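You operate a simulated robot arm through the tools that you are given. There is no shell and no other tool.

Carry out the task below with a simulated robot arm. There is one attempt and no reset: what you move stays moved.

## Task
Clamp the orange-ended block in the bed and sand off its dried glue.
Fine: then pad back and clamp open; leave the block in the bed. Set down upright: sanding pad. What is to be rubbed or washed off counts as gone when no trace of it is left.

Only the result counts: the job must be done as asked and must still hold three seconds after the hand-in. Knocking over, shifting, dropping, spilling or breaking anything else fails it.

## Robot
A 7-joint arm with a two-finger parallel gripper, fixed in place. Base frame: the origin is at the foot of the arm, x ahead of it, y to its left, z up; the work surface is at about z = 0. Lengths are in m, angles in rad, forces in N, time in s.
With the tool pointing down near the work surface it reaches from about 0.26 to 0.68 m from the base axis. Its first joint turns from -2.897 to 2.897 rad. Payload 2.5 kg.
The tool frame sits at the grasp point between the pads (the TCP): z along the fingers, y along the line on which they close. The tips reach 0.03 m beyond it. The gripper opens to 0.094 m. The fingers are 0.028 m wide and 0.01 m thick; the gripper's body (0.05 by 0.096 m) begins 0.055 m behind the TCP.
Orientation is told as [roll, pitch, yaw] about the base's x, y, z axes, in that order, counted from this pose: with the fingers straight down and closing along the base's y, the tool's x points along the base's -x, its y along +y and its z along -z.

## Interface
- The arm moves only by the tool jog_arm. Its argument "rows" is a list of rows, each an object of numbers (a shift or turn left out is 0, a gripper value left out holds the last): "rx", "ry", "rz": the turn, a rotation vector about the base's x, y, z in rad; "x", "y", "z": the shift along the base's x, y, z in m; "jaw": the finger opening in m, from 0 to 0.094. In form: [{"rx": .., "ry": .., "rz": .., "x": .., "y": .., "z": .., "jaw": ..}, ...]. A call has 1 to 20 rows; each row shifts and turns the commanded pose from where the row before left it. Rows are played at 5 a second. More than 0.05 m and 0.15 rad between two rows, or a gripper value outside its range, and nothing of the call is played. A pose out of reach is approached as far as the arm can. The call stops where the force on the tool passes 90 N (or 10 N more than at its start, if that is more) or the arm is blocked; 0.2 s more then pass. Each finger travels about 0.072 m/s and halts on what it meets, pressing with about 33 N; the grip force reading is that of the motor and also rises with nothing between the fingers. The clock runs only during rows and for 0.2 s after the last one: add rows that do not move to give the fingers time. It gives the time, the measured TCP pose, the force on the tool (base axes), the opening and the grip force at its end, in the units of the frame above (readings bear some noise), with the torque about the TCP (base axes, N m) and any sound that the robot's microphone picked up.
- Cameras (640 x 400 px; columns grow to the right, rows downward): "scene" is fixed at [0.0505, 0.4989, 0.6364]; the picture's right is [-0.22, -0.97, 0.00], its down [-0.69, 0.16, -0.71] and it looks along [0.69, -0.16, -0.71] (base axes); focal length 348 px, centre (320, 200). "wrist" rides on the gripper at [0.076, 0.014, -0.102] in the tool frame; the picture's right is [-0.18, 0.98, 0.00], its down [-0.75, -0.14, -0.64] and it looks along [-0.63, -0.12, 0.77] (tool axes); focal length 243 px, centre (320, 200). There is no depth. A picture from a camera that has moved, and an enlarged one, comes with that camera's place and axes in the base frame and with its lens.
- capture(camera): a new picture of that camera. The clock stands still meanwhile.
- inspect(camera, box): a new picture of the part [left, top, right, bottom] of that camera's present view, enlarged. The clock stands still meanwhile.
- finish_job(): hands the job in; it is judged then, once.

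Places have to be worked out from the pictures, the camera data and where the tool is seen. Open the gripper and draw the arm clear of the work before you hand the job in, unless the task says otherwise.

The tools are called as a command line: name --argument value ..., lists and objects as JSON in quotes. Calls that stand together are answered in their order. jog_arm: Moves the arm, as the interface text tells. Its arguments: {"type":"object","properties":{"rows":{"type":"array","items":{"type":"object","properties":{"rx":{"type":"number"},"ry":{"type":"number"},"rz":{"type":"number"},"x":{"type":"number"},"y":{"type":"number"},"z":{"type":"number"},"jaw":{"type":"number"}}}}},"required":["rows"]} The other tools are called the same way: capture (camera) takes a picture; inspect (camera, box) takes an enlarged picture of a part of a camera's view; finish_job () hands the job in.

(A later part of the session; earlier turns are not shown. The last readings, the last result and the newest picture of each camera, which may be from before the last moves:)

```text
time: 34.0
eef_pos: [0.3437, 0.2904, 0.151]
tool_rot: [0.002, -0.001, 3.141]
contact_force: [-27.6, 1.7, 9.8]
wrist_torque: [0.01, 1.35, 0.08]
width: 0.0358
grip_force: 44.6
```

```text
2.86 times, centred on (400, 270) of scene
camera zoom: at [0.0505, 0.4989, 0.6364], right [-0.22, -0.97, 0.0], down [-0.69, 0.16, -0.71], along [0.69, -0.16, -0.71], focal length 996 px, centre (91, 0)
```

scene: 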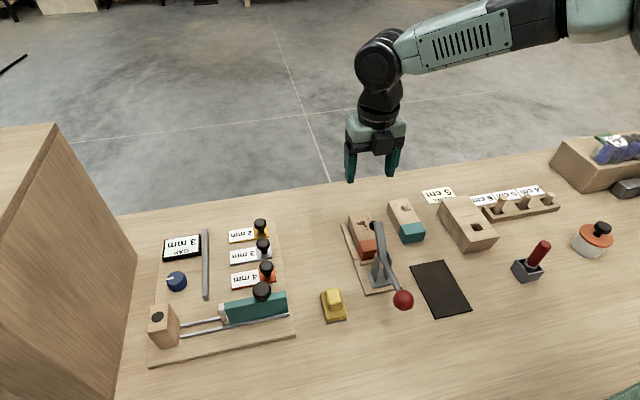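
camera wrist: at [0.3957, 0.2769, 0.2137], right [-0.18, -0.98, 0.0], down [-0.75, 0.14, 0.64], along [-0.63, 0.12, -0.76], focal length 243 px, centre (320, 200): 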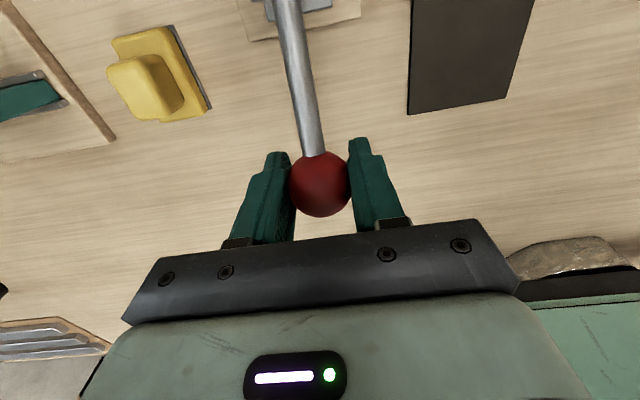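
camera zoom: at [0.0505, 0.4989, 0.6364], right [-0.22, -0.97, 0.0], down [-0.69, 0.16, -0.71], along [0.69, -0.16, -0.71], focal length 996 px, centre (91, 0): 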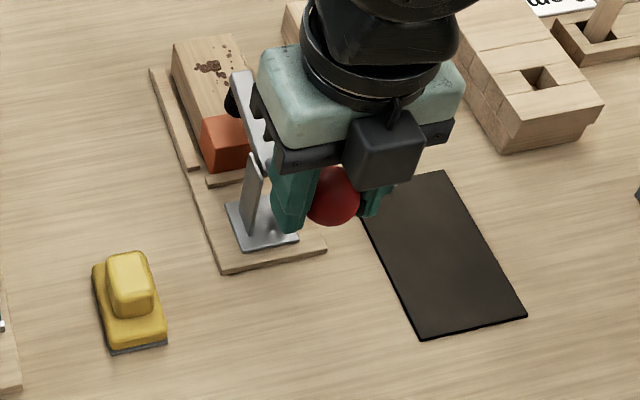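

About 40° turned and still no stop; I'm running slightly inside the arc. I widen the radius a little and continue.

jog_arm --rows '[{"x": 0.0038, "z": 0.0066}, {"x": 0.0057, "z": 0.0044}, {}]'

inspect --camera "scene" --box '[330, 200, 430, 290]'

```text
time: 34.8
eef_pos: [0.3566, 0.2902, 0.1611]
tool_rot: [0.001, -0.001, 3.141]
contact_force: [-22.2, -0.8, 9.1]
wrist_torque: [0.04, 1.46, 0.12]
width: 0.0353
grip_force: 45.4
```

```text
4.44 times, centred on (380, 245) of scene
camera zoom: at [0.0505, 0.4989, 0.6364], right [-0.22, -0.97, 0.0], down [-0.69, 0.16, -0.71], along [0.69, -0.16, -0.71], focal length 1549 px, centre (53, 0)
```

zoom: 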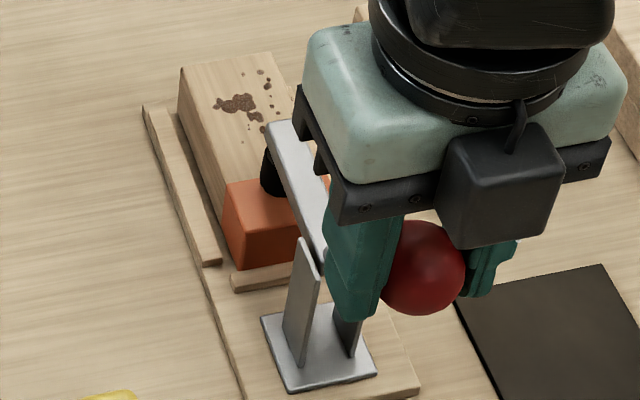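

The plunger is just above the orange cap. I continue with smaller steps toward contact.

jog_arm --rows '[{"x": 0.003, "z": 0.002}, {"x": 0.0031, "z": 0.0018}, {}]'

inspect --camera "scene" --box '[340, 210, 400, 270]'

```text
time: 35.6
eef_pos: [0.3614, 0.2903, 0.164]
tool_rot: [0.0, 0.0, 3.138]
contact_force: [-24.9, -5.5, 14.8]
wrist_torque: [-0.02, 1.46, 0.04]
width: 0.0355
grip_force: 45.3
```

```text
6.67 times, centred on (370, 240) of scene
camera zoom: at [0.0505, 0.4989, 0.6364], right [-0.22, -0.97, 0.0], down [-0.69, 0.16, -0.71], along [0.69, -0.16, -0.71], focal length 2323 px, centre (-13, -67)
```

zoom: 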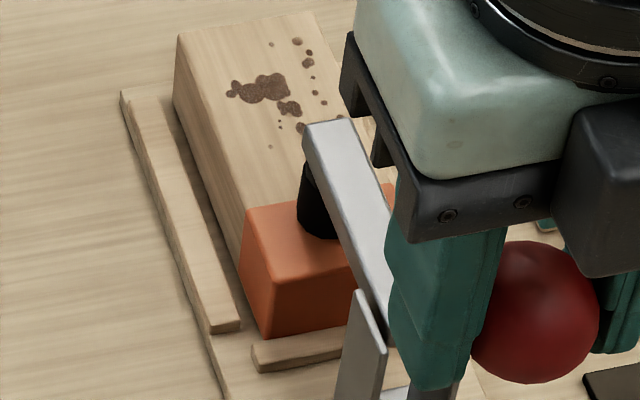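

The plunger tip is close to the cap and resistance is unchanged. I take further small steps.

jog_arm --rows '[{"x": 0.0031, "z": 0.0014}, {"x": 0.0032, "z": 0.0013}, {}]'

inspect --camera "scene" --box '[340, 210, 400, 270]'

```text
time: 36.4
eef_pos: [0.3649, 0.2897, 0.1682]
tool_rot: [0.0, -0.005, -3.139]
contact_force: [-46.5, -6.7, 33.6]
wrist_torque: [-0.44, 0.58, 0.18]
width: 0.0356
grip_force: 44.8
```

```text
6.67 times, centred on (370, 240) of scene
camera zoom: at [0.0505, 0.4989, 0.6364], right [-0.22, -0.97, 0.0], down [-0.69, 0.16, -0.71], along [0.69, -0.16, -0.71], focal length 2323 px, centre (-13, -67)
```

zoom: 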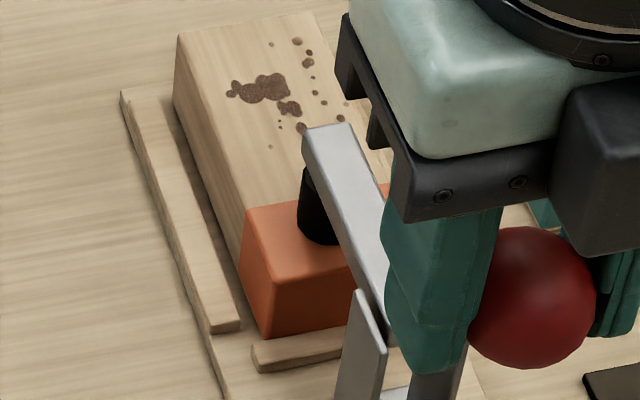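

Resistance is rising, so the plunger is meeting the block. The tool is also pushed outward, so I correct radially and press a little further along the arc.

jog_arm --rows '[{"x": -0.001, "z": 0.0025}, {"x": 0.0018, "z": 0.001}, {}]'

inspect --camera "scene" --box '[340, 210, 400, 270]'

```text
time: 37.2
eef_pos: [0.3657, 0.2901, 0.1697]
tool_rot: [-0.001, -0.005, -3.141]
contact_force: [-28.1, 15.2, -25.5]
wrist_torque: [0.06, 0.18, 0.0]
width: 0.0355
grip_force: 45.3
```

```text
6.67 times, centred on (370, 240) of scene
camera zoom: at [0.0505, 0.4989, 0.6364], right [-0.22, -0.97, 0.0], down [-0.69, 0.16, -0.71], along [0.69, -0.16, -0.71], focal length 2323 px, centre (-13, -67)
```

zoom: 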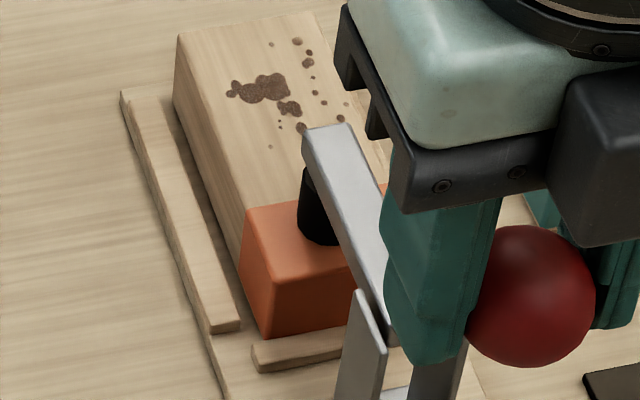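

Now it's almost pure tangential resistance (~37 N at the ball), so the plunger presses on the orange cap. I push a bit more to see whether it snaps or latches.

jog_arm --rows '[{"x": 0.0015, "y": -0.0008, "z": 0.0007}, {"x": 0.0015, "z": 0.0007}, {"x": 0.0015, "z": 0.0007}, {}]'

inspect --camera "scene" --box '[340, 210, 400, 270]'

```text
time: 38.2
eef_pos: [0.3761, 0.2882, 0.1736]
tool_rot: [-0.003, 0.005, 3.138]
contact_force: [7.1, 17.9, -1.1]
wrist_torque: [0.23, -0.4, -0.37]
width: 0.0354
grip_force: 9.4
```

```text
6.67 times, centred on (370, 240) of scene
camera zoom: at [0.0505, 0.4989, 0.6364], right [-0.22, -0.97, 0.0], down [-0.69, 0.16, -0.71], along [0.69, -0.16, -0.71], focal length 2323 px, centre (-13, -67)
```

zoom: 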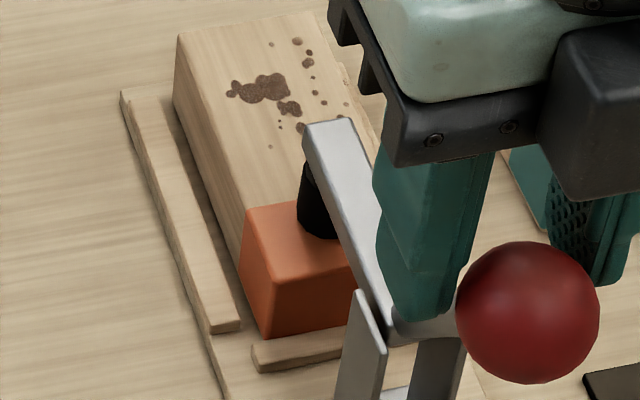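

The grip slipped over the ball and is now pinching its front side. I open the jaws to release it and see where the lever rests.

jog_arm --rows '[{"jaw": 0.07}, {}, {}]'

inspect --camera "scene" --box '[330, 200, 430, 290]'

capture --camera "wrist"

```text
time: 39.0
eef_pos: [0.3737, 0.2885, 0.1739]
tool_rot: [0.001, 0.0, 3.14]
contact_force: [0.1, -0.6, 0.6]
wrist_torque: [0.01, 0.01, 0.01]
width: 0.0702
grip_force: 0.0
```

```text
4.44 times, centred on (380, 245) of scene
camera zoom: at [0.0505, 0.4989, 0.6364], right [-0.22, -0.97, 0.0], down [-0.69, 0.16, -0.71], along [0.69, -0.16, -0.71], focal length 1549 px, centre (53, 0)
```

zoom: 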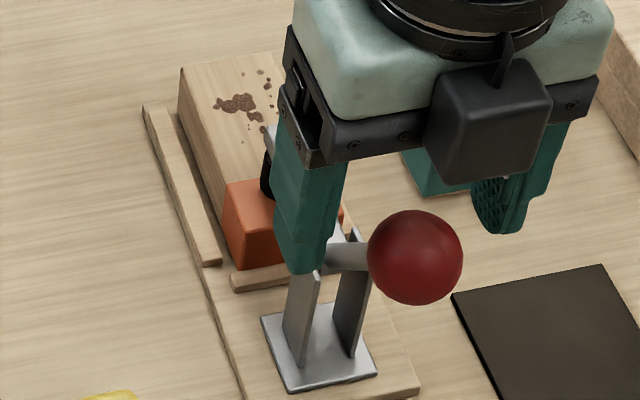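

```text
taken
camera wrist: at [0.4492, 0.2755, 0.2773], right [-0.19, -0.98, 0.0], down [-0.75, 0.14, 0.64], along [-0.63, 0.12, -0.77], focal length 243 px, centre (320, 200)
```

wrist: 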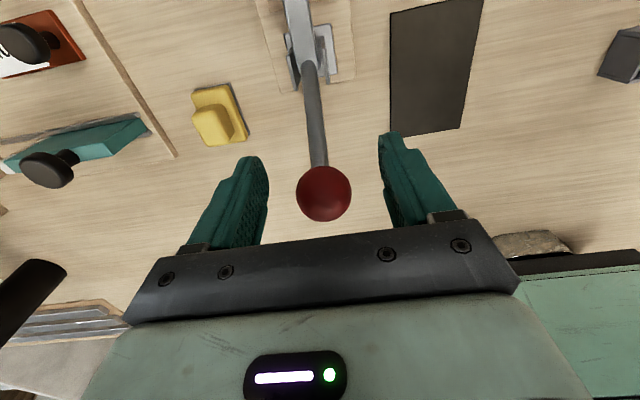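

Released, the ball has sprung back to about (0.353, 0.291, 0.157), so the clamp hasn't gone over centre. I'll rise clear, then come down behind the ball with closed fingers and push it forward.

jog_arm --rows '[{"z": 0.04}, {"z": 0.03}, {"x": -0.035, "jaw": 0.0}, {"x": -0.035}, {}, {}]'

capture --camera "wrist"

inspect --camera "scene" --box '[330, 200, 430, 290]'

```text
time: 40.4
eef_pos: [0.3046, 0.2869, 0.2406]
tool_rot: [0.0, -0.001, 3.139]
contact_force: [-0.3, 0.0, -0.2]
wrist_torque: [0.02, -0.02, -0.02]
width: 0.0
grip_force: 32.9
```

```text
taken
camera wrist: at [0.38, 0.274, 0.3453], right [-0.18, -0.98, 0.0], down [-0.75, 0.14, 0.64], along [-0.63, 0.12, -0.77], focal length 243 px, centre (320, 200)
```

wrist: 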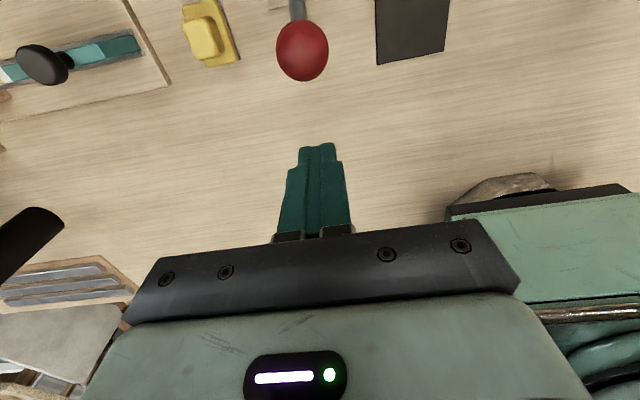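

```text
4.44 times, centred on (380, 245) of scene
camera zoom: at [0.0505, 0.4989, 0.6364], right [-0.22, -0.97, 0.0], down [-0.69, 0.16, -0.71], along [0.69, -0.16, -0.71], focal length 1549 px, centre (53, 0)
```

zoom: 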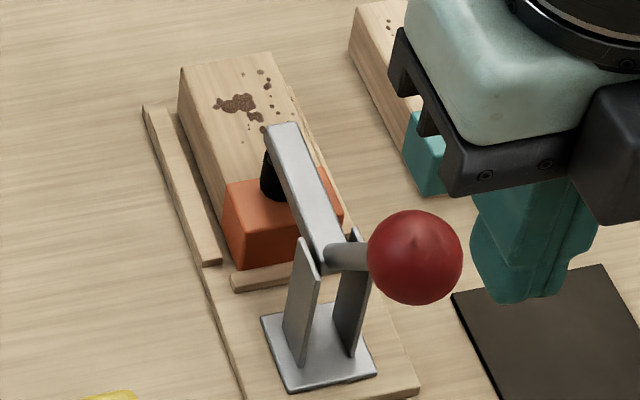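

The lever rests still with the ball at (0.354, 0.291, 0.157). I lower the closed fingers behind it to z≈0.167, just short of contact.

jog_arm --rows '[{"y": 0.0035, "z": -0.035}, {"z": -0.037}, {"x": 0.008}, {}]'

capture --camera "wrist"

inspect --camera "scene" --box '[330, 200, 450, 310]'

```text
time: 41.4
eef_pos: [0.3099, 0.292, 0.1713]
tool_rot: [0.0, 0.001, 3.14]
contact_force: [0.3, -0.5, -0.1]
wrist_torque: [0.01, 0.02, -0.02]
width: 0.0
grip_force: 33.3
```

```text
taken
camera wrist: at [0.3857, 0.2794, 0.2758], right [-0.19, -0.98, 0.0], down [-0.75, 0.14, 0.64], along [-0.63, 0.12, -0.77], focal length 243 px, centre (320, 200)
```

wrist: 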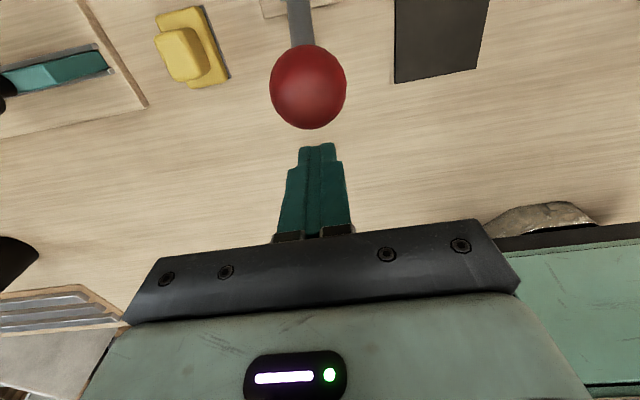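

```text
3.64 times, centred on (390, 255) of scene
camera zoom: at [0.0505, 0.4989, 0.6364], right [-0.22, -0.97, 0.0], down [-0.69, 0.16, -0.71], along [0.69, -0.16, -0.71], focal length 1267 px, centre (66, 0)
```

zoom: 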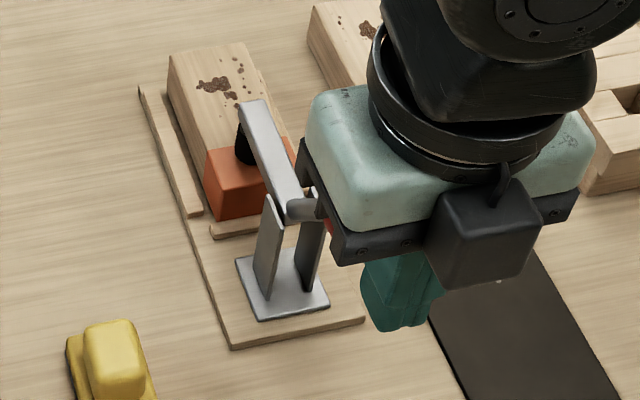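

In position behind the ball. I push forward and slightly up along the arc, watching force and sound.

jog_arm --rows '[{"x": 0.006}, {"x": 0.005}, {"x": 0.004, "z": 0.0022}, {"x": 0.004, "z": 0.0022}, {"x": 0.003, "z": 0.0018}, {}]'

inspect --camera "scene" --box '[330, 200, 430, 290]'

```text
time: 42.8
eef_pos: [0.3283, 0.292, 0.175]
tool_rot: [0.001, -0.008, -3.138]
contact_force: [-39.0, 7.5, -13.5]
wrist_torque: [-0.11, 0.9, 0.02]
width: 0.0
grip_force: 32.5
```

```text
4.44 times, centred on (380, 245) of scene
camera zoom: at [0.0505, 0.4989, 0.6364], right [-0.22, -0.97, 0.0], down [-0.69, 0.16, -0.71], along [0.69, -0.16, -0.71], focal length 1549 px, centre (53, 0)
```

zoom: 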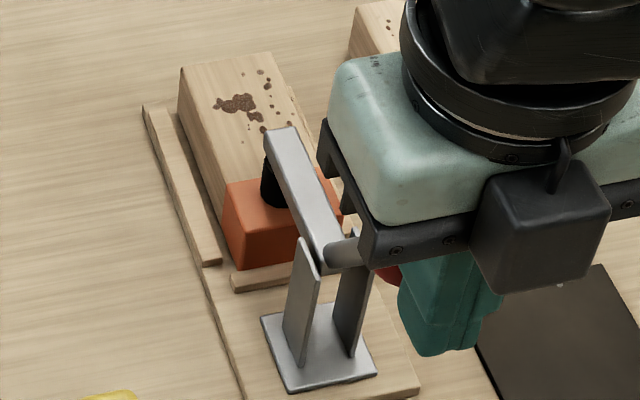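

There's 41 N and the plunger is moving down. I continue pushing.

jog_arm --rows '[{"x": 0.003, "z": 0.0015}, {"x": 0.003, "z": 0.0015}, {}]'

inspect --camera "scene" --box '[330, 200, 430, 290]'

```text
time: 43.6
eef_pos: [0.3284, 0.2923, 0.1776]
tool_rot: [0.006, -0.022, -3.133]
contact_force: [-67.7, 10.1, -26.0]
wrist_torque: [0.19, 1.58, 0.03]
width: 0.0001
grip_force: 32.7
```

```text
4.44 times, centred on (380, 245) of scene
camera zoom: at [0.0505, 0.4989, 0.6364], right [-0.22, -0.97, 0.0], down [-0.69, 0.16, -0.71], along [0.69, -0.16, -0.71], focal length 1549 px, centre (53, 0)
```

zoom: 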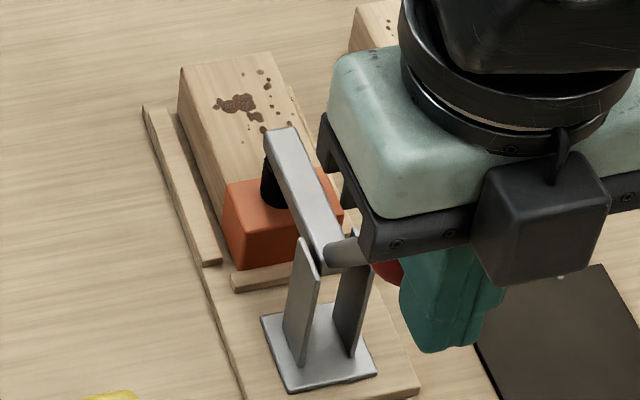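

The lever is now blocked by the plunger on the block (68 N). One slightly firmer push, then I back off and see whether it holds.

jog_arm --rows '[{"x": 0.0015, "z": 0.0008}, {}, {}]'

```text
time: 44.4
eef_pos: [0.3291, 0.293, 0.1778]
tool_rot: [0.006, -0.025, -3.134]
contact_force: [-75.7, 2.2, -20.5]
wrist_torque: [-0.31, 1.65, -0.07]
width: 0.0
grip_force: 33.0
```

jog_arm --rows '[{"x": -0.006}, {"x": -0.01}, {"x": -0.02}, {}]'

inspect --camera "scene" --box '[330, 200, 430, 290]'

capture --camera "wrist"

```text
time: 45.4
eef_pos: [0.3041, 0.2914, 0.1819]
tool_rot: [-0.002, 0.002, 3.138]
contact_force: [-0.8, -0.4, -0.5]
wrist_torque: [0.01, 0.0, 0.03]
width: 0.0001
grip_force: 32.6
```

```text
4.44 times, centred on (380, 245) of scene
camera zoom: at [0.0505, 0.4989, 0.6364], right [-0.22, -0.97, 0.0], down [-0.69, 0.16, -0.71], along [0.69, -0.16, -0.71], focal length 1549 px, centre (53, 0)
```

zoom: 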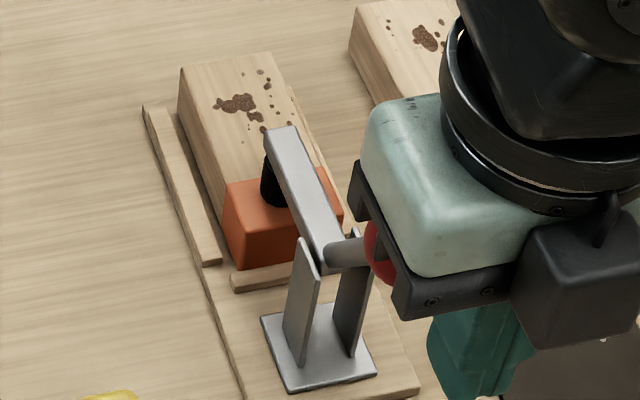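

```text
taken
camera wrist: at [0.3799, 0.2782, 0.2866], right [-0.19, -0.98, 0.0], down [-0.75, 0.14, 0.64], along [-0.63, 0.12, -0.77], focal length 243 px, centre (320, 200)
```

wrist: 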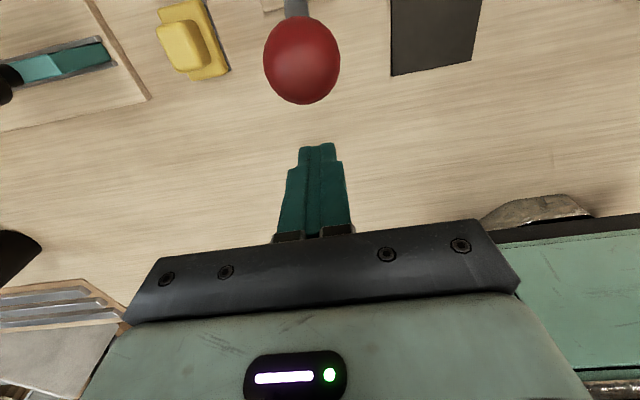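

The lever holds its position after I back off, with the plunger on the orange cap. I rise and move over the yellow pad for a look from above.

jog_arm --rows '[{"z": 0.04}, {"z": 0.03}, {"x": 0.016, "y": 0.036}, {"x": 0.025, "y": 0.036}, {"x": 0.025, "y": 0.036, "jaw": 0.06}, {"z": -0.04}, {}]'

capture --camera "wrist"

inspect --camera "scene" --box '[320, 190, 440, 300]'

```text
time: 47.0
eef_pos: [0.3713, 0.4002, 0.2092]
tool_rot: [-0.001, 0.0, 3.14]
contact_force: [0.3, 0.5, -0.1]
wrist_torque: [-0.03, -0.04, 0.0]
width: 0.06
grip_force: 0.1
```

```text
taken
camera wrist: at [0.4478, 0.3864, 0.3153], right [-0.19, -0.98, 0.0], down [-0.75, 0.14, 0.64], along [-0.63, 0.12, -0.77], focal length 243 px, centre (320, 200)
```

wrist: 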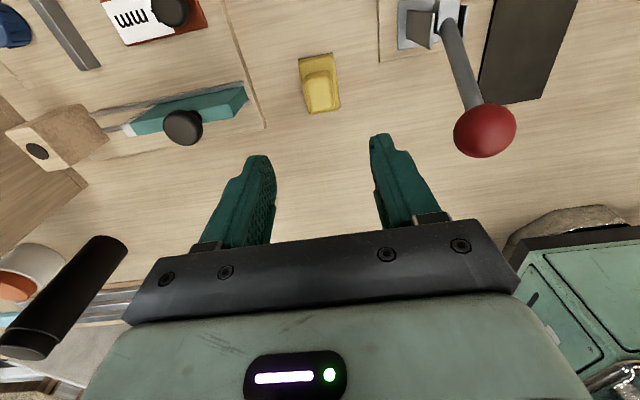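

```text
3.64 times, centred on (380, 245) of scene
camera zoom: at [0.0505, 0.4989, 0.6364], right [-0.22, -0.97, 0.0], down [-0.69, 0.16, -0.71], along [0.69, -0.16, -0.71], focal length 1267 px, centre (102, 36)
```

zoom: 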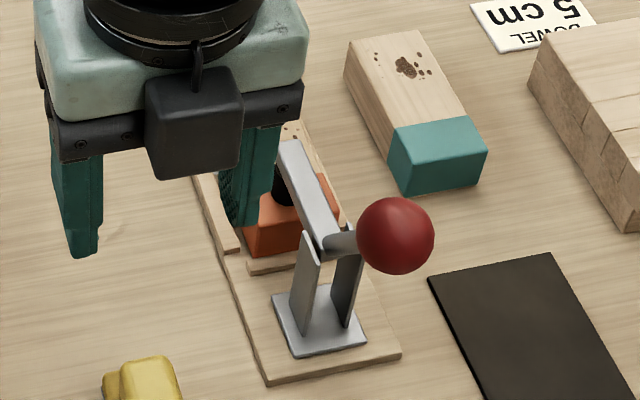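

I zoom in on the pad from the wrist camera to centre the grasp on its knob.

inspect --camera "wrist" --box '[270, 30, 370, 130]'

```text
4.00 times, centred on (320, 80) of wrist
camera zoom: at [0.4478, 0.3864, 0.3153], right [-0.19, -0.98, 0.0], down [-0.75, 0.14, 0.64], along [-0.63, 0.12, -0.77], focal length 970 px, centre (320, 680)
```

zoom: 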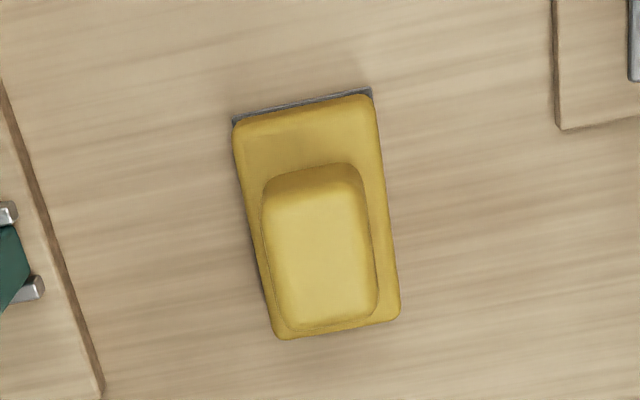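

The pad's knob is centred at about (0.371, 0.400), ~25 mm wide, with its top at z≈0.045. I descend over it and stop just above grasp height.

jog_arm --rows '[{"z": -0.045}, {"z": -0.045}, {"z": -0.04}, {"z": -0.019}, {}]'

capture --camera "wrist"

inspect --camera "scene" --box '[290, 230, 390, 340]'

```text
time: 48.2
eef_pos: [0.3732, 0.4023, 0.0633]
tool_rot: [-0.002, 0.0, 3.139]
contact_force: [0.0, 0.0, -1.1]
wrist_torque: [0.01, 0.0, -0.01]
width: 0.0601
grip_force: 0.0
```

```text
taken
camera wrist: at [0.4484, 0.3884, 0.1671], right [-0.19, -0.98, 0.0], down [-0.75, 0.14, 0.64], along [-0.63, 0.12, -0.77], focal length 243 px, centre (320, 200)
```

wrist: 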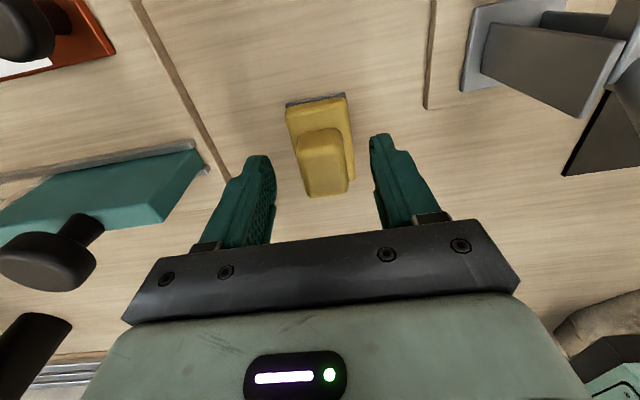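

```text
3.64 times, centred on (340, 285) of scene
camera zoom: at [0.0505, 0.4989, 0.6364], right [-0.22, -0.97, 0.0], down [-0.69, 0.16, -0.71], along [0.69, -0.16, -0.71], focal length 1267 px, centre (247, -109)
```

zoom: 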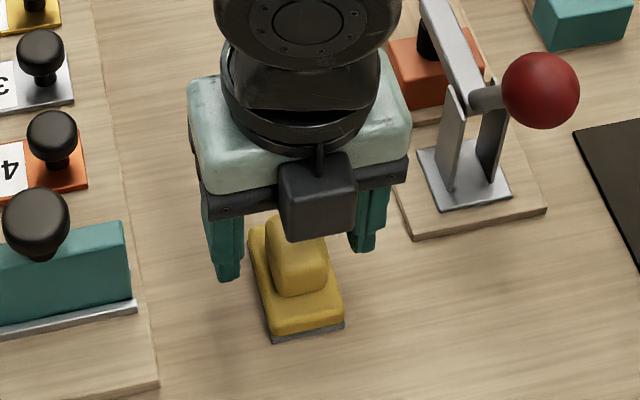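

Aligned over the knob. I lower to z≈0.050 and close.

jog_arm --rows '[{"y": -0.0015, "z": -0.007}, {"z": -0.006}, {}, {"jaw": 0.015}, {}, {}, {}]'

capture --camera "wrist"

```text
time: 49.8
eef_pos: [0.3716, 0.3992, 0.0487]
tool_rot: [0.0, 0.0, 3.14]
contact_force: [-0.3, -0.6, 0.2]
wrist_torque: [0.02, 0.04, 0.03]
width: 0.0394
grip_force: 32.5
```

```text
taken
camera wrist: at [0.4472, 0.3864, 0.153], right [-0.19, -0.98, 0.0], down [-0.75, 0.14, 0.64], along [-0.63, 0.12, -0.77], focal length 243 px, centre (320, 200)
```

wrist: 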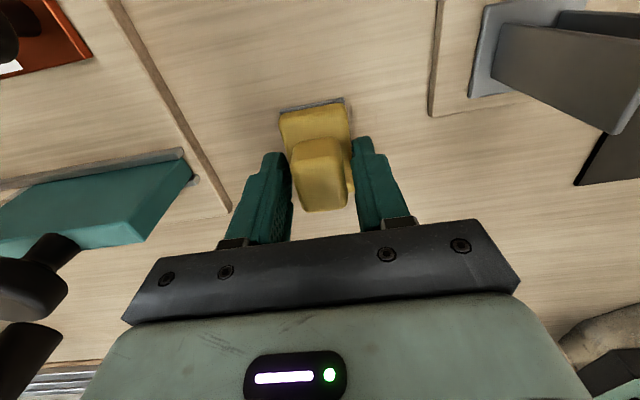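

The 39 mm width means the tips caught the pad's base edges and not the knob. I'll open, rise 8 mm and close on the knob itself.

jog_arm --rows '[{"jaw": 0.06}, {}, {"z": 0.007}, {}, {"jaw": 0.01}, {}, {}, {}]'

capture --camera "wrist"

inspect --camera "scene" --box '[300, 250, 380, 330]'

```text
time: 51.6
eef_pos: [0.3719, 0.3987, 0.0563]
tool_rot: [0.001, 0.001, 3.139]
contact_force: [0.4, 0.2, 2.7]
wrist_torque: [-0.01, 0.01, 0.0]
width: 0.0269
grip_force: 33.3
```

```text
taken
camera wrist: at [0.4472, 0.3851, 0.1601], right [-0.19, -0.98, 0.0], down [-0.75, 0.14, 0.64], along [-0.63, 0.12, -0.77], focal length 243 px, centre (320, 200)
```

wrist: 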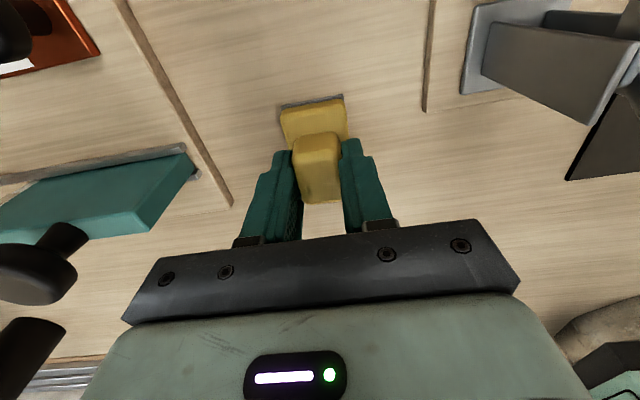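

```text
5.00 times, centred on (340, 290) of scene
camera zoom: at [0.0505, 0.4989, 0.6364], right [-0.22, -0.97, 0.0], down [-0.69, 0.16, -0.71], along [0.69, -0.16, -0.71], focal length 1742 px, centre (220, -250)
```

zoom: 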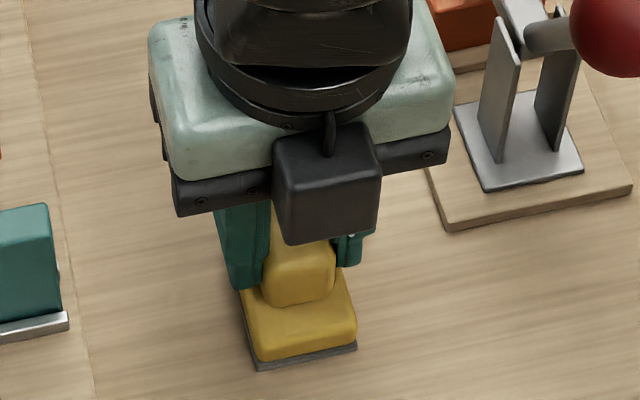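

The knob is now gripped properly (27 mm). I lift the pad to z≈0.18 and carry it around to above the glue, then look before lowering.

jog_arm --rows '[{"z": 0.04}, {"z": 0.045}, {"z": 0.04}, {"x": 0.043, "y": -0.012}, {"x": 0.043, "y": -0.012}, {"x": 0.043, "y": -0.012}, {"x": 0.02, "y": -0.036}, {"x": 0.02, "y": -0.036}, {}, {}]'

capture --camera "wrist"

capture --camera "scene"

```text
time: 53.8
eef_pos: [0.5387, 0.2907, 0.1851]
tool_rot: [0.001, 0.002, 3.141]
contact_force: [-0.1, 0.6, -0.8]
wrist_torque: [-0.03, -0.02, -0.04]
width: 0.0272
grip_force: 32.7
```

```text
taken
camera wrist: at [0.6143, 0.2774, 0.2883], right [-0.18, -0.98, 0.0], down [-0.75, 0.14, 0.64], along [-0.63, 0.12, -0.77], focal length 243 px, centre (320, 200)
```

wrist: 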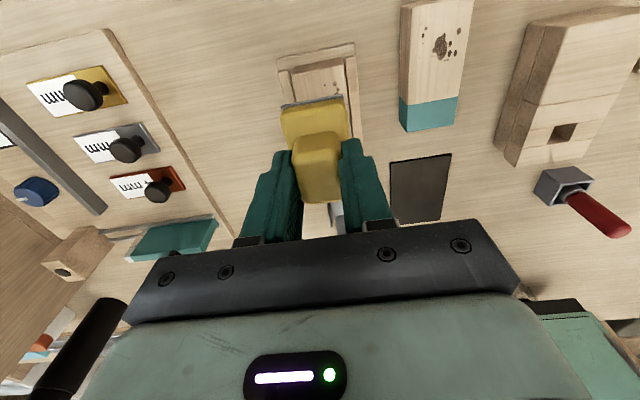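

```text
taken
```

scene: 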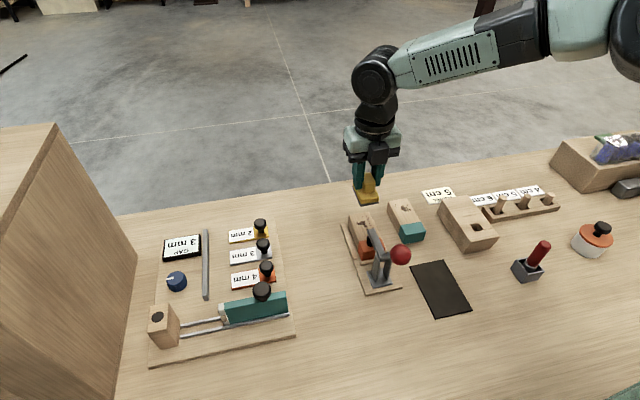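

The pad is held level. I check the clamp and plunger closely from the scene camera, now that the view is clear.

inspect --camera "scene" --box '[335, 205, 415, 290]'

inspect --camera "scene" --box '[350, 215, 390, 265]'

```text
4.71 times, centred on (375, 248) of scene
camera zoom: at [0.0505, 0.4989, 0.6364], right [-0.22, -0.97, 0.0], down [-0.69, 0.16, -0.71], along [0.69, -0.16, -0.71], focal length 1640 px, centre (61, -24)
```

zoom: 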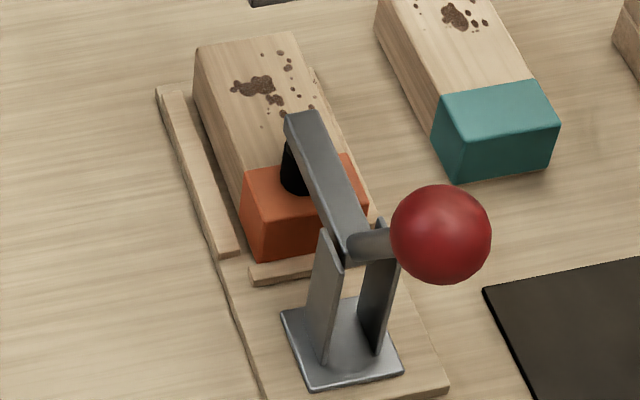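

```text
8.00 times, centred on (370, 240) of scene
camera zoom: at [0.0505, 0.4989, 0.6364], right [-0.22, -0.97, 0.0], down [-0.69, 0.16, -0.71], along [0.69, -0.16, -0.71], focal length 2787 px, centre (-80, -120)
```

zoom: 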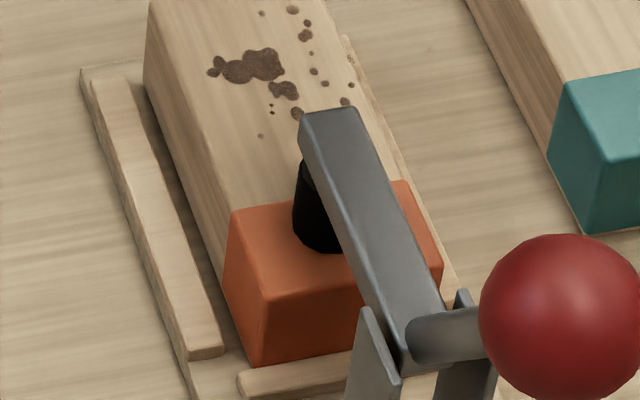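

The plunger sits on the orange cap, and the arm tip is at x≈0.486, z≈0.08. I keep the pad's near edge beyond x≈0.49, so TCP x ≥ 0.524. I lower toward the block top, where contact is expected at TCP z≈0.096.

jog_arm --rows '[{"x": -0.002, "y": -0.004, "z": -0.03}, {"z": -0.03}, {"z": -0.018}, {"z": -0.006}, {}]'

inspect --camera "scene" --box '[330, 170, 430, 270]'

capture --camera "wrist"

```text
time: 55.0
eef_pos: [0.5365, 0.2875, 0.1007]
tool_rot: [-0.001, 0.003, 3.141]
contact_force: [-4.8, -2.3, 16.3]
wrist_torque: [-0.18, 0.46, 0.04]
width: 0.0271
grip_force: 33.2
```

```text
4.00 times, centred on (380, 220) of scene
camera zoom: at [0.0505, 0.4989, 0.6364], right [-0.22, -0.97, 0.0], down [-0.69, 0.16, -0.71], along [0.69, -0.16, -0.71], focal length 1394 px, centre (80, 120)
```

zoom: 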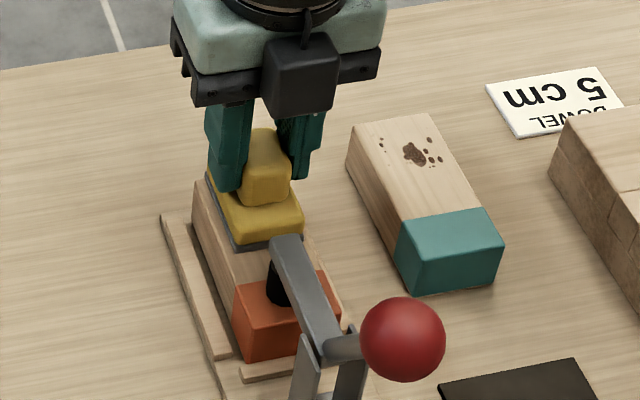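

```text
taken
camera wrist: at [0.6131, 0.2739, 0.204], right [-0.18, -0.98, 0.0], down [-0.75, 0.14, 0.64], along [-0.63, 0.12, -0.77], focal length 243 px, centre (320, 200)
```

wrist: 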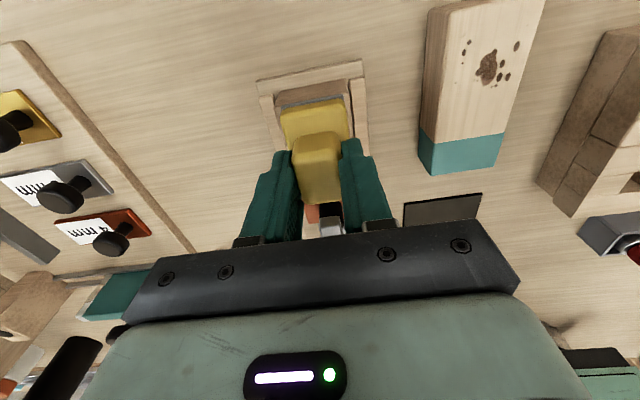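

Contact on the block top with ~16 N. I start sanding with strokes along x, then shifted in y, keeping the force moderate.

jog_arm --rows '[{"x": 0.006}, {"x": 0.006}, {"x": -0.008}, {"x": -0.008}, {"x": -0.008}, {"x": 0.008}, {"x": 0.008}, {"x": 0.008}, {"y": -0.005}, {"x": -0.008}, {"x": -0.008}, {"x": -0.008}, {"x": 0.008}, {"x": 0.008}, {"x": 0.008}, {"y": -0.004}, {"x": -0.008}, {"x": -0.008}, {"x": -0.008}, {"x": 0.012}]'

inspect --camera "scene" --box '[330, 170, 430, 270]'

```text
time: 59.2
eef_pos: [0.5363, 0.2794, 0.0989]
tool_rot: [-0.001, -0.001, -3.141]
contact_force: [-12.5, 1.6, 34.6]
wrist_torque: [0.1, 0.32, 0.01]
width: 0.0273
grip_force: 33.1
```

```text
4.00 times, centred on (380, 220) of scene
camera zoom: at [0.0505, 0.4989, 0.6364], right [-0.22, -0.97, 0.0], down [-0.69, 0.16, -0.71], along [0.69, -0.16, -0.71], focal length 1394 px, centre (80, 120)
```

zoom: 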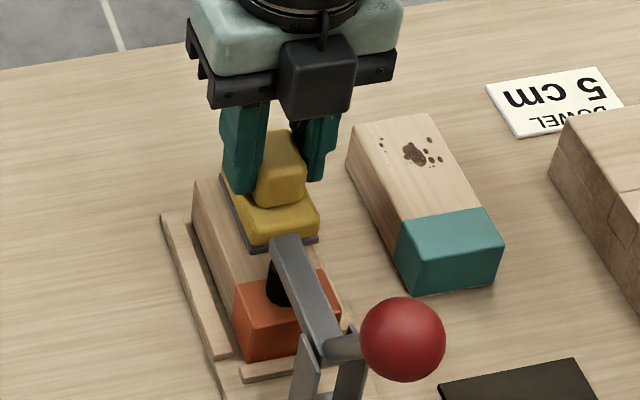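

Force has crept up to 35 N, so I ease z by 1.5 mm and continue with y-direction strokes across the glue area.

jog_arm --rows '[{"z": 0.0015}, {"y": 0.007}, {"y": 0.007}, {"y": 0.005}, {"x": 0.005, "y": -0.006}, {"y": -0.007}, {"y": -0.007}, {"x": 0.005, "y": 0.007}, {"y": 0.007}, {"y": 0.006}, {"x": -0.007, "y": -0.006}, {"x": -0.007, "y": -0.007}, {"x": -0.006, "y": -0.007}, {"y": 0.007}, {"y": 0.007}, {"y": 0.006}, {"x": 0.008}, {"x": 0.008}, {"x": -0.008}, {}]'

inspect --camera "scene" --box '[330, 170, 430, 270]'

```text
time: 63.4
eef_pos: [0.5364, 0.2978, 0.0998]
tool_rot: [-0.002, 0.001, 3.141]
contact_force: [1.3, 1.1, 5.0]
wrist_torque: [-0.02, -0.12, -0.01]
width: 0.0272
grip_force: 33.1
```

```text
4.00 times, centred on (380, 220) of scene
camera zoom: at [0.0505, 0.4989, 0.6364], right [-0.22, -0.97, 0.0], down [-0.69, 0.16, -0.71], along [0.69, -0.16, -0.71], focal length 1394 px, centre (80, 120)
```

zoom: 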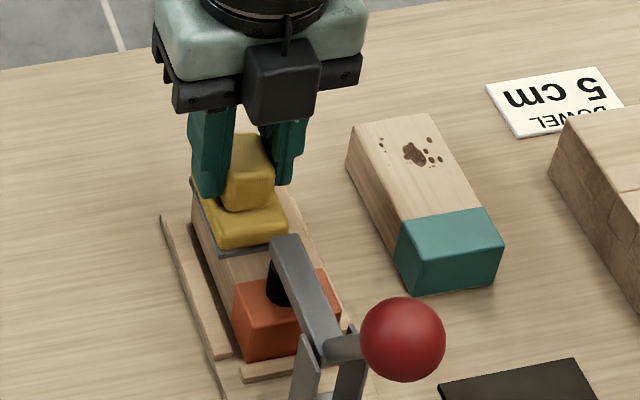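

I lift the pad to inspect how much glue remains.

jog_arm --rows '[{"z": 0.03}, {"z": 0.04}, {"z": 0.03}, {}]'

inspect --camera "scene" --box '[340, 205, 400, 265]'

inspect --camera "wrist" --box '[240, 20, 400, 160]'

```text
time: 64.4
eef_pos: [0.5371, 0.296, 0.2]
tool_rot: [-0.001, -0.001, 3.141]
contact_force: [0.7, -0.2, -1.2]
wrist_torque: [0.0, 0.0, -0.01]
width: 0.0272
grip_force: 33.0
```

```text
6.67 times, centred on (370, 235) of scene
camera zoom: at [0.0505, 0.4989, 0.6364], right [-0.22, -0.97, 0.0], down [-0.69, 0.16, -0.71], along [0.69, -0.16, -0.71], focal length 2323 px, centre (-13, -33)
```

zoom: 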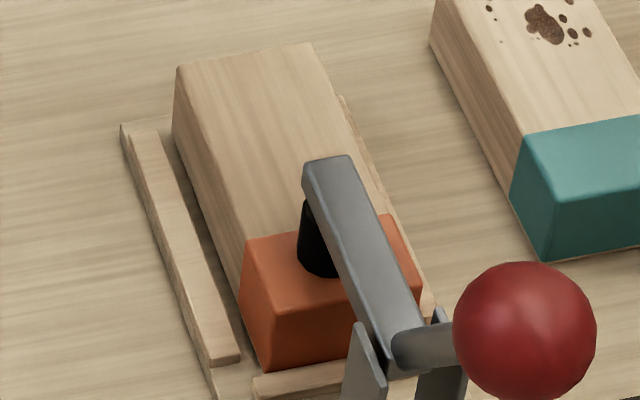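

```text
2.86 times, centred on (320, 90) of wrist
camera zoom: at [0.6115, 0.2824, 0.3046], right [-0.19, -0.98, 0.0], down [-0.75, 0.14, 0.64], along [-0.63, 0.12, -0.77], focal length 693 px, centre (320, 514)
```

zoom: 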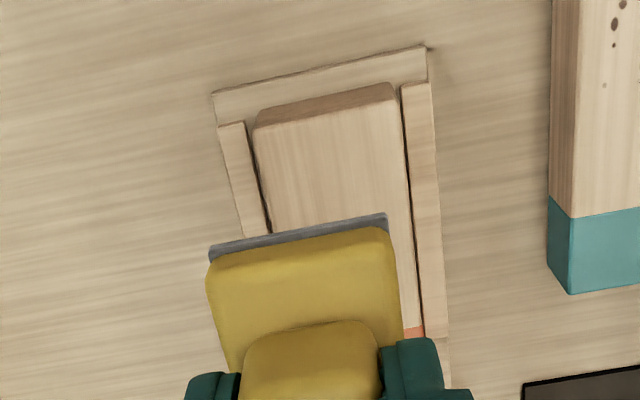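

The top looks clean from both views, but the pad and clamp arm hide parts of it. I shift sideways to see the entire top, including the far edge.

jog_arm --rows '[{"y": 0.035}, {"y": 0.035}, {"y": 0.01, "x": -0.01}, {}]'

capture --camera "wrist"

inspect --camera "wrist" --box '[370, 30, 490, 150]'

inspect --camera "scene" --box '[350, 205, 390, 250]'

```text
time: 65.4
eef_pos: [0.5263, 0.3752, 0.2011]
tool_rot: [0.0, -0.001, 3.14]
contact_force: [0.0, 0.6, -1.3]
wrist_torque: [0.01, 0.0, 0.0]
width: 0.027
grip_force: 33.0
```

```text
taken
camera wrist: at [0.6016, 0.3618, 0.3054], right [-0.19, -0.98, 0.0], down [-0.75, 0.14, 0.64], along [-0.63, 0.12, -0.77], focal length 243 px, centre (320, 200)
```

wrist: 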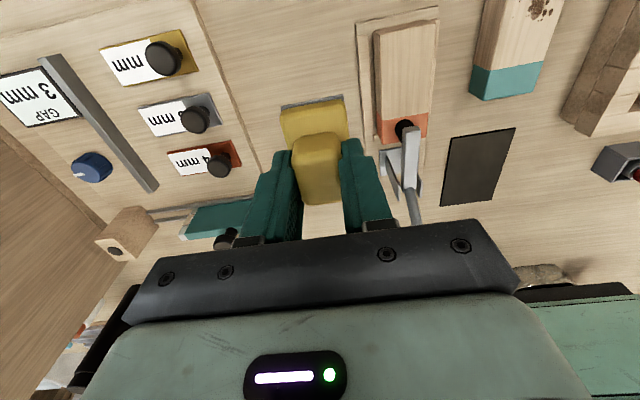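

```text
3.33 times, centred on (430, 90) of wrist
camera zoom: at [0.6016, 0.3618, 0.3054], right [-0.19, -0.98, 0.0], down [-0.75, 0.14, 0.64], along [-0.63, 0.12, -0.77], focal length 809 px, centre (-47, 567)
```

zoom: 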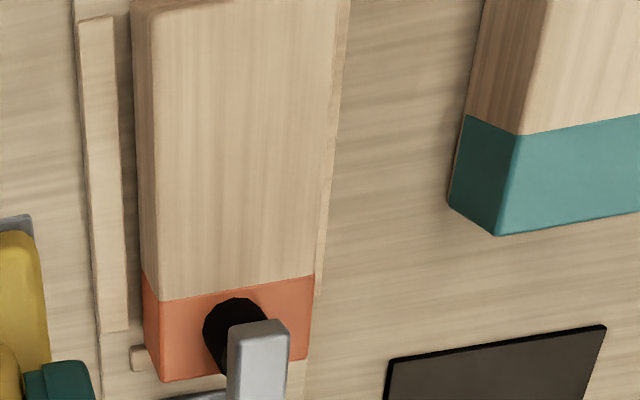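

```text
8.89 times, centred on (370, 228) of scene
camera zoom: at [0.0505, 0.4989, 0.6364], right [-0.22, -0.97, 0.0], down [-0.69, 0.16, -0.71], along [0.69, -0.16, -0.71], focal length 3097 px, centre (-124, -44)
```

zoom: 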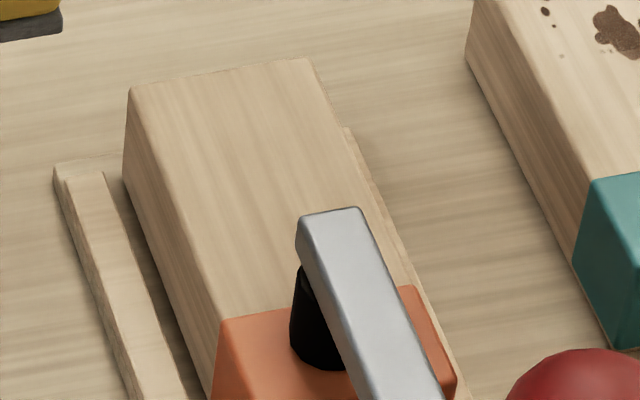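

It appears clean. I check the far end of the top at higher magnification for faint traces.

inspect --camera "wrist" --box '[365, 15, 445, 75]'

inspect --camera "wrist" --box '[370, 60, 440, 120]'

inspect --camera "scene" --box '[352, 208, 378, 236]'

```text
6.67 times, centred on (405, 45) of wrist
camera zoom: at [0.6016, 0.3618, 0.3054], right [-0.19, -0.98, 0.0], down [-0.75, 0.14, 0.64], along [-0.63, 0.12, -0.77], focal length 1618 px, centre (-247, 1233)
```

zoom: 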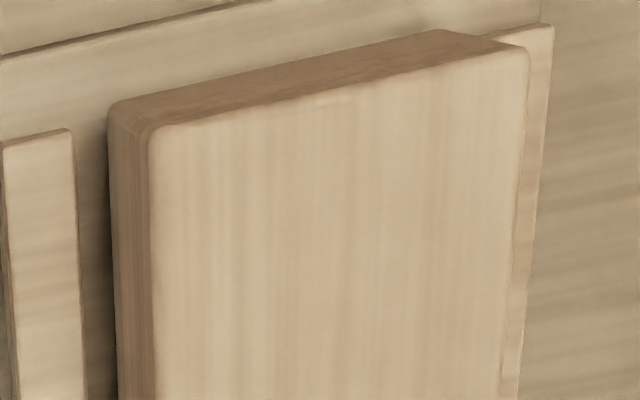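

```text
6.67 times, centred on (405, 90) of wrist
camera zoom: at [0.6016, 0.3618, 0.3054], right [-0.19, -0.98, 0.0], down [-0.75, 0.14, 0.64], along [-0.63, 0.12, -0.77], focal length 1618 px, centre (-247, 933)
```

zoom: 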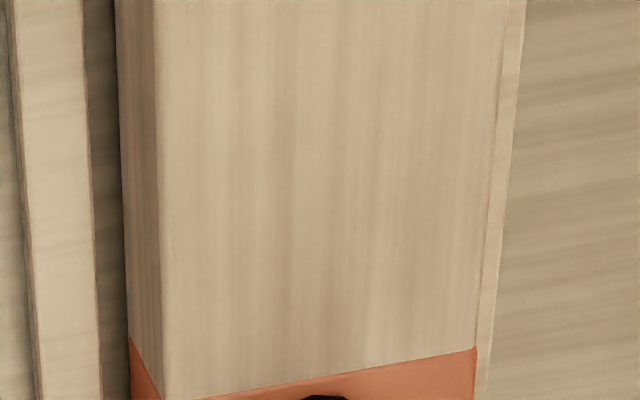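

```text
14.29 times, centred on (365, 222) of scene
camera zoom: at [0.0505, 0.4989, 0.6364], right [-0.22, -0.97, 0.0], down [-0.69, 0.16, -0.71], along [0.69, -0.16, -0.71], focal length 4978 px, centre (-323, -114)
```

zoom: 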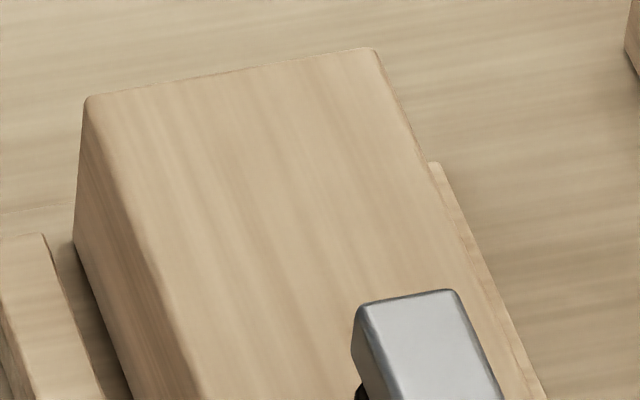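

No trace visible on the top. I also want to check the -y edge and side, since one speck sat right at that edge, so I move to the other side at height for a view.

jog_arm --rows '[{"y": -0.04, "x": 0.005}, {"y": -0.04, "x": 0.005}, {"y": -0.045}, {"y": -0.045}, {"y": -0.01}, {}]'

capture --camera "wrist"

inspect --camera "wrist" --box '[180, 20, 290, 130]'

```text
time: 66.8
eef_pos: [0.5355, 0.1972, 0.1988]
tool_rot: [0.0, -0.001, 3.14]
contact_force: [0.1, 0.4, -1.1]
wrist_torque: [0.01, 0.01, -0.01]
width: 0.027
grip_force: 33.5
```

```text
taken
camera wrist: at [0.6111, 0.184, 0.304], right [-0.18, -0.98, 0.0], down [-0.75, 0.14, 0.64], along [-0.63, 0.12, -0.77], focal length 243 px, centre (320, 200)
```

wrist: 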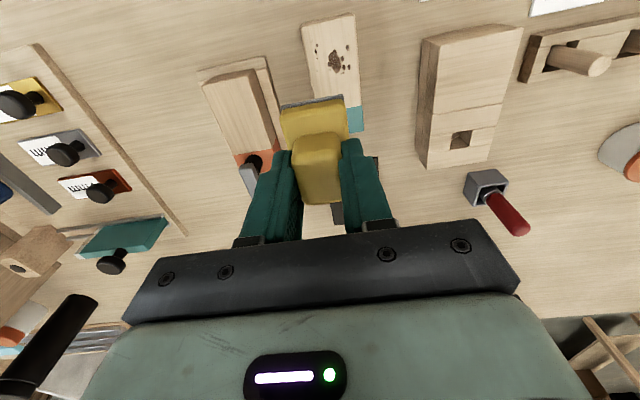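

```text
3.64 times, centred on (235, 75) of wrist
camera zoom: at [0.6111, 0.184, 0.304], right [-0.18, -0.98, 0.0], down [-0.75, 0.14, 0.64], along [-0.63, 0.12, -0.77], focal length 882 px, centre (629, 654)
```

zoom: 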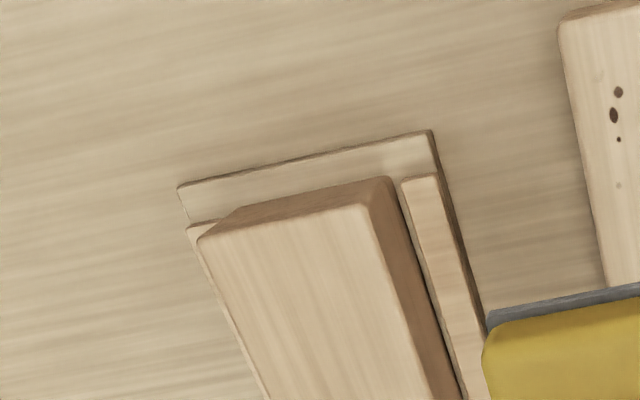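

All visible faces are clean. For certainty I'll make one more full sanding pass, going back over the block and lowering to contact.

jog_arm --rows '[{"y": 0.045}, {"y": 0.045}, {"z": -0.04}, {"z": -0.04}, {"z": -0.018}, {"z": -0.003}, {}]'

```text
time: 68.4
eef_pos: [0.5359, 0.2857, 0.0998]
tool_rot: [0.0, 0.002, 3.14]
contact_force: [-1.2, -0.9, 9.0]
wrist_torque: [-0.12, 0.11, -0.01]
width: 0.027
grip_force: 33.0
```

Contact at 9 N. I add slight pressure and stroke across the full glue area again.

jog_arm --rows '[{"z": -0.0006, "y": -0.005}, {"y": -0.005, "x": 0.006}, {"x": 0.007}, {"x": -0.008}, {"x": -0.008}, {"x": -0.008}, {"x": 0.008, "y": 0.003}, {"x": 0.008, "y": 0.003}, {"x": 0.008}, {"x": -0.008}, {"x": -0.008}, {"x": -0.008}, {"x": 0.008, "y": 0.005}, {"x": 0.008, "y": 0.005}, {"x": 0.008}, {"x": -0.008, "y": 0.003}, {"x": -0.008}, {"x": -0.008}, {"x": 0.008, "y": -0.004}, {"x": 0.004, "y": -0.004}]'

```text
time: 72.6
eef_pos: [0.5361, 0.29, 0.0984]
tool_rot: [-0.004, 0.0, -3.142]
contact_force: [-6.3, 6.6, 21.5]
wrist_torque: [0.27, 0.17, 0.01]
width: 0.0269
grip_force: 32.7
```

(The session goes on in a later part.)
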